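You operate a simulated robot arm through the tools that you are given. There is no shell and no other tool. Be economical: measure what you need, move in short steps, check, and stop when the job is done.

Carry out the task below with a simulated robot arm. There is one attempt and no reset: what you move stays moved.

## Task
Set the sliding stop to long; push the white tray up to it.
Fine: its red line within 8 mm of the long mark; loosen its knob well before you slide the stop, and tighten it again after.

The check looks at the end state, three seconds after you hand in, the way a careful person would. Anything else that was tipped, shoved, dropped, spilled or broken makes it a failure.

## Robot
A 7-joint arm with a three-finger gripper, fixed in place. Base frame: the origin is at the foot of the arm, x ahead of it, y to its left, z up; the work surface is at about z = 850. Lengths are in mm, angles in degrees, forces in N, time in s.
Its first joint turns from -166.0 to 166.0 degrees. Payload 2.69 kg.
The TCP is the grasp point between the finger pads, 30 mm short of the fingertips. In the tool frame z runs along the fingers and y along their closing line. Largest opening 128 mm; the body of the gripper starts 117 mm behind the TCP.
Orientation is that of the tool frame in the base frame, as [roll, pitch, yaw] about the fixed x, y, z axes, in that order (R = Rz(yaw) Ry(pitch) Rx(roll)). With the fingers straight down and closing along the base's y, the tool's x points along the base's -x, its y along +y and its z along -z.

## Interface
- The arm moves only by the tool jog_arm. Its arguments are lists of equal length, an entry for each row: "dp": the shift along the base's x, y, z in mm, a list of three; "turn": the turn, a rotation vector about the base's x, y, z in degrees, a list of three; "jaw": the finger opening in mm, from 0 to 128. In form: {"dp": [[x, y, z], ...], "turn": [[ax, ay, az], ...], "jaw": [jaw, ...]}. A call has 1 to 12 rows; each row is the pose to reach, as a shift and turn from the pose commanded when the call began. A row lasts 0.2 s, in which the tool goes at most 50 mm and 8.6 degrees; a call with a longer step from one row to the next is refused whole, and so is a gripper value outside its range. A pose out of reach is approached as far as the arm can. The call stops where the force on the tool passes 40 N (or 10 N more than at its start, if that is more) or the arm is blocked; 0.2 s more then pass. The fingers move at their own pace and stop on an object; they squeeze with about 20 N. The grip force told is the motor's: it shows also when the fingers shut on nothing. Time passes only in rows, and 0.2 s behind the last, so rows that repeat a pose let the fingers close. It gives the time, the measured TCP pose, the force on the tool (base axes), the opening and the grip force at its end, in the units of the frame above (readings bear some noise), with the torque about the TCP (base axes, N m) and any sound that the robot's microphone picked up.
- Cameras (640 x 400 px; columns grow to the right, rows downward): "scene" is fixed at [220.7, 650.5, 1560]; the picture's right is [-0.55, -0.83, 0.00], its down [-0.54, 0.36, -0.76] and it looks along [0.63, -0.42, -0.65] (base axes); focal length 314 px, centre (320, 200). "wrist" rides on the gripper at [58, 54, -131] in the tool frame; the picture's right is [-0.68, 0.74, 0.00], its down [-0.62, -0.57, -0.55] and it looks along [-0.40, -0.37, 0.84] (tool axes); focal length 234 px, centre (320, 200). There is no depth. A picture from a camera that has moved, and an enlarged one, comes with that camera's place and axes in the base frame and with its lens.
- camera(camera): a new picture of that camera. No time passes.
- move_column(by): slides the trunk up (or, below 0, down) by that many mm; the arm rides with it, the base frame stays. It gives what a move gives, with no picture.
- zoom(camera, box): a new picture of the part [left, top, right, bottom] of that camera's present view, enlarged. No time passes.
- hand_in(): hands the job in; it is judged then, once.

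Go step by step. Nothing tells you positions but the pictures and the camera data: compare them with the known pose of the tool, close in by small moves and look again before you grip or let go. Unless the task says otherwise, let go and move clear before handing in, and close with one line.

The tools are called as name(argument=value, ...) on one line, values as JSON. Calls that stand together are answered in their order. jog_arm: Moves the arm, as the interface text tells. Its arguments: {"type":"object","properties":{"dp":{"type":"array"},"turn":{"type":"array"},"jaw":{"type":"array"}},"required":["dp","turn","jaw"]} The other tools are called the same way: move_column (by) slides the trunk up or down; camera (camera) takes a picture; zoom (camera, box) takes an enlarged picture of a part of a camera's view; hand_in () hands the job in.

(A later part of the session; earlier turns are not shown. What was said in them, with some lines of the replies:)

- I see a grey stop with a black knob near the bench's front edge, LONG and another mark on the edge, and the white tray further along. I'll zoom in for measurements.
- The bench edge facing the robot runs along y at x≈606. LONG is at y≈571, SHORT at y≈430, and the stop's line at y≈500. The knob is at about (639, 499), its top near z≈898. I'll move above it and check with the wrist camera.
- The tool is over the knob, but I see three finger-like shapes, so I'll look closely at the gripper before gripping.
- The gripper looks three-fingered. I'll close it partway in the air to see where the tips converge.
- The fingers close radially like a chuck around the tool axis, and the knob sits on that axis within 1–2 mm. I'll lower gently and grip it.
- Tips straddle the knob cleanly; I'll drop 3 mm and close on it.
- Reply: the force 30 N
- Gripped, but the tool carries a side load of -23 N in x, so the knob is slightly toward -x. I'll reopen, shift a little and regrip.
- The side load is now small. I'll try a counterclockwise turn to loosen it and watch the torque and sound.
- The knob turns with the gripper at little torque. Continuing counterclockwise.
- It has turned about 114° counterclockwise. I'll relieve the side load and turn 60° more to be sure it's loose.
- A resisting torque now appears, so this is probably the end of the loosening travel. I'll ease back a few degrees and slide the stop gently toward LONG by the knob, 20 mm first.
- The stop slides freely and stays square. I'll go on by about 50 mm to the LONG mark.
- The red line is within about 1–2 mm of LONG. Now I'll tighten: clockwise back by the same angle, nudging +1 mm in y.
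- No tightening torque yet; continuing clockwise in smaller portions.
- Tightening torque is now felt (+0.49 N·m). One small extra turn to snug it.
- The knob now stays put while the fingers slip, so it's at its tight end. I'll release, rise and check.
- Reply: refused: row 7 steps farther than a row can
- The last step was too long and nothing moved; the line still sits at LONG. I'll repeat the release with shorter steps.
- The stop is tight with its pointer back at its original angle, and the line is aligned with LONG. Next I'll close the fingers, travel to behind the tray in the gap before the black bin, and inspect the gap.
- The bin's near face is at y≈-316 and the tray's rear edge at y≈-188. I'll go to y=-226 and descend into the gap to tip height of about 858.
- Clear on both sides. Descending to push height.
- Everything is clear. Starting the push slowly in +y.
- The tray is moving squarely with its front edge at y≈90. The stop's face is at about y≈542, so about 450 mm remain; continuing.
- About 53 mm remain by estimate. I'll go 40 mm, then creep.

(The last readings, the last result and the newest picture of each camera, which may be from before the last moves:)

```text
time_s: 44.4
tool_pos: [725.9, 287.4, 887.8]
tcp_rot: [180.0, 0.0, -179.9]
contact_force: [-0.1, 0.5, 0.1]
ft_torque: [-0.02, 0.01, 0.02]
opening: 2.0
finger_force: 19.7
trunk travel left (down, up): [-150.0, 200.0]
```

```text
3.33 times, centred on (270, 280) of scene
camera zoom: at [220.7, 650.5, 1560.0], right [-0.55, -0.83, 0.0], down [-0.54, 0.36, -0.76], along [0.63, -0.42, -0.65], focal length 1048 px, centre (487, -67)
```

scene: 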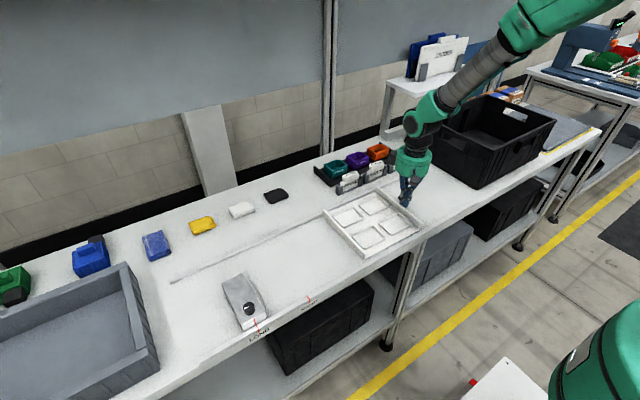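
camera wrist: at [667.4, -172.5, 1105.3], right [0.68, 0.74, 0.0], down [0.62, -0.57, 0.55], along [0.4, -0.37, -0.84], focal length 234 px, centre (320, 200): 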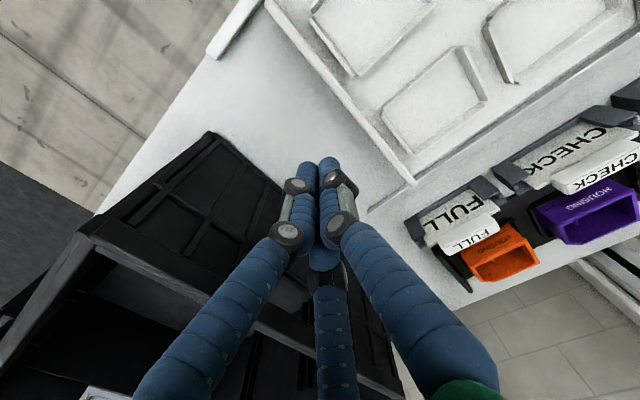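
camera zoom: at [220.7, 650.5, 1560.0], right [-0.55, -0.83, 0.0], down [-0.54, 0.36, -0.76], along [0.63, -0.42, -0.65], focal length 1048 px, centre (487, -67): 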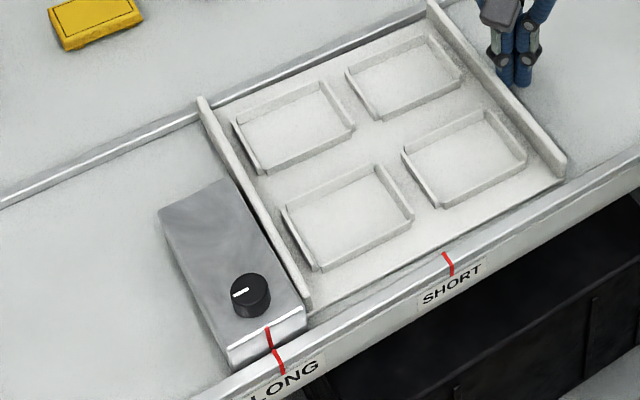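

Only a small gap remains; creeping 1 mm at a time.

jog_arm(dp=[[0, 1, 0], [0, 2, 0], [0, 3, 0], [0, 4, 0], [0, 5, 0], [0, 6, 0], [0, 6, 0]], turn=[[0, 0, 0], [0, 0, 0], [0, 0, 0], [0, 0, 0], [0, 0, 0], [0, 0, 0], [0, 0, 0]], jaw=[0, 0, 0, 0, 0, 0, 0])

zoom(camera="scene", box=[240, 260, 300, 330])

```text
time_s: 46.0
tool_pos: [725.2, 292.5, 887.4]
tcp_rot: [-180.0, -0.1, -179.9]
contact_force: [2.3, -11.9, -1.0]
ft_torque: [-0.11, 0.02, -0.05]
opening: 2.2
finger_force: 19.1
trunk travel left (down, up): [-150.0, 200.0]
```

```text
5.71 times, centred on (270, 295) of scene
camera zoom: at [220.7, 650.5, 1560.0], right [-0.55, -0.83, 0.0], down [-0.54, 0.36, -0.76], along [0.63, -0.42, -0.65], focal length 1797 px, centre (606, -343)
```

zoom: 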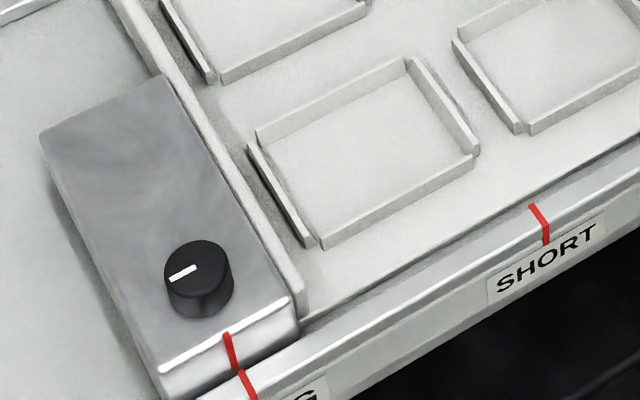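

The tray has met the stop (12 N reaction) and the stop hasn't moved. Now backing off and lifting clear.

jog_arm(dp=[[0, -3, 0], [0, -15, 0], [0, -35, 0], [0, -50, 20], [0, -50, 60], [0, -50, 105], [0, -60, 150], [0, -90, 180], [0, -130, 200], [0, -170, 210]], turn=[[0, 0, 0], [0, 0, 0], [0, 0, 0], [0, 0, 0], [0, 0, 0], [0, 0, 0], [0, 0, 0], [0, 0, 0], [0, 0, 0], [0, 0, 0]], jaw=[0, 0, 0, 0, 0, 0, 0, 0, 0, 0])

zoom(camera="scene", box=[225, 215, 345, 345])

camera(camera="scene")

```text
time_s: 48.2
tool_pos: [726.1, 122.2, 1098.2]
tcp_rot: [180.0, 0.0, -180.0]
contact_force: [-1.5, 1.3, -0.3]
ft_torque: [-0.01, 0.0, -0.02]
opening: 2.1
finger_force: 20.0
trunk travel left (down, up): [-150.0, 200.0]
```

```text
3.08 times, centred on (285, 280) of scene
camera zoom: at [220.7, 650.5, 1560.0], right [-0.55, -0.83, 0.0], down [-0.54, 0.36, -0.76], along [0.63, -0.42, -0.65], focal length 968 px, centre (428, -46)
```

zoom: 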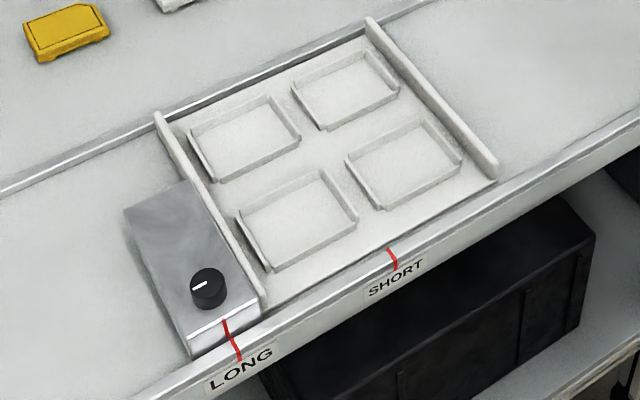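

```text
taken
```

scene: 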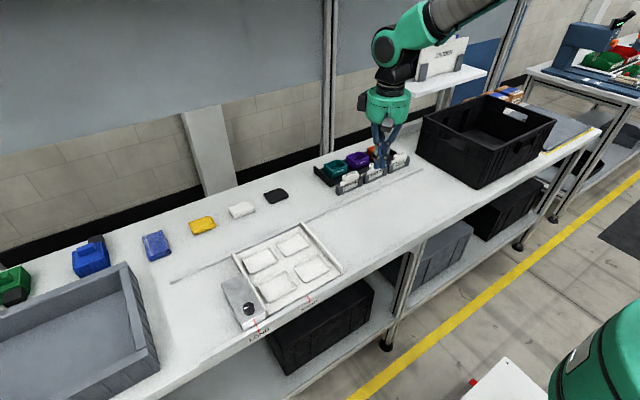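

The stop sits at LONG with its knob tight, the tray rests against it, and nothing else has moved. Handing in.

hand_in()

```text
The job is handed in.
```

The stop is at LONG with its red line about 1–2 mm from the mark, its knob is tightened again, the white tray is pushed up against it, and the arm is clear.
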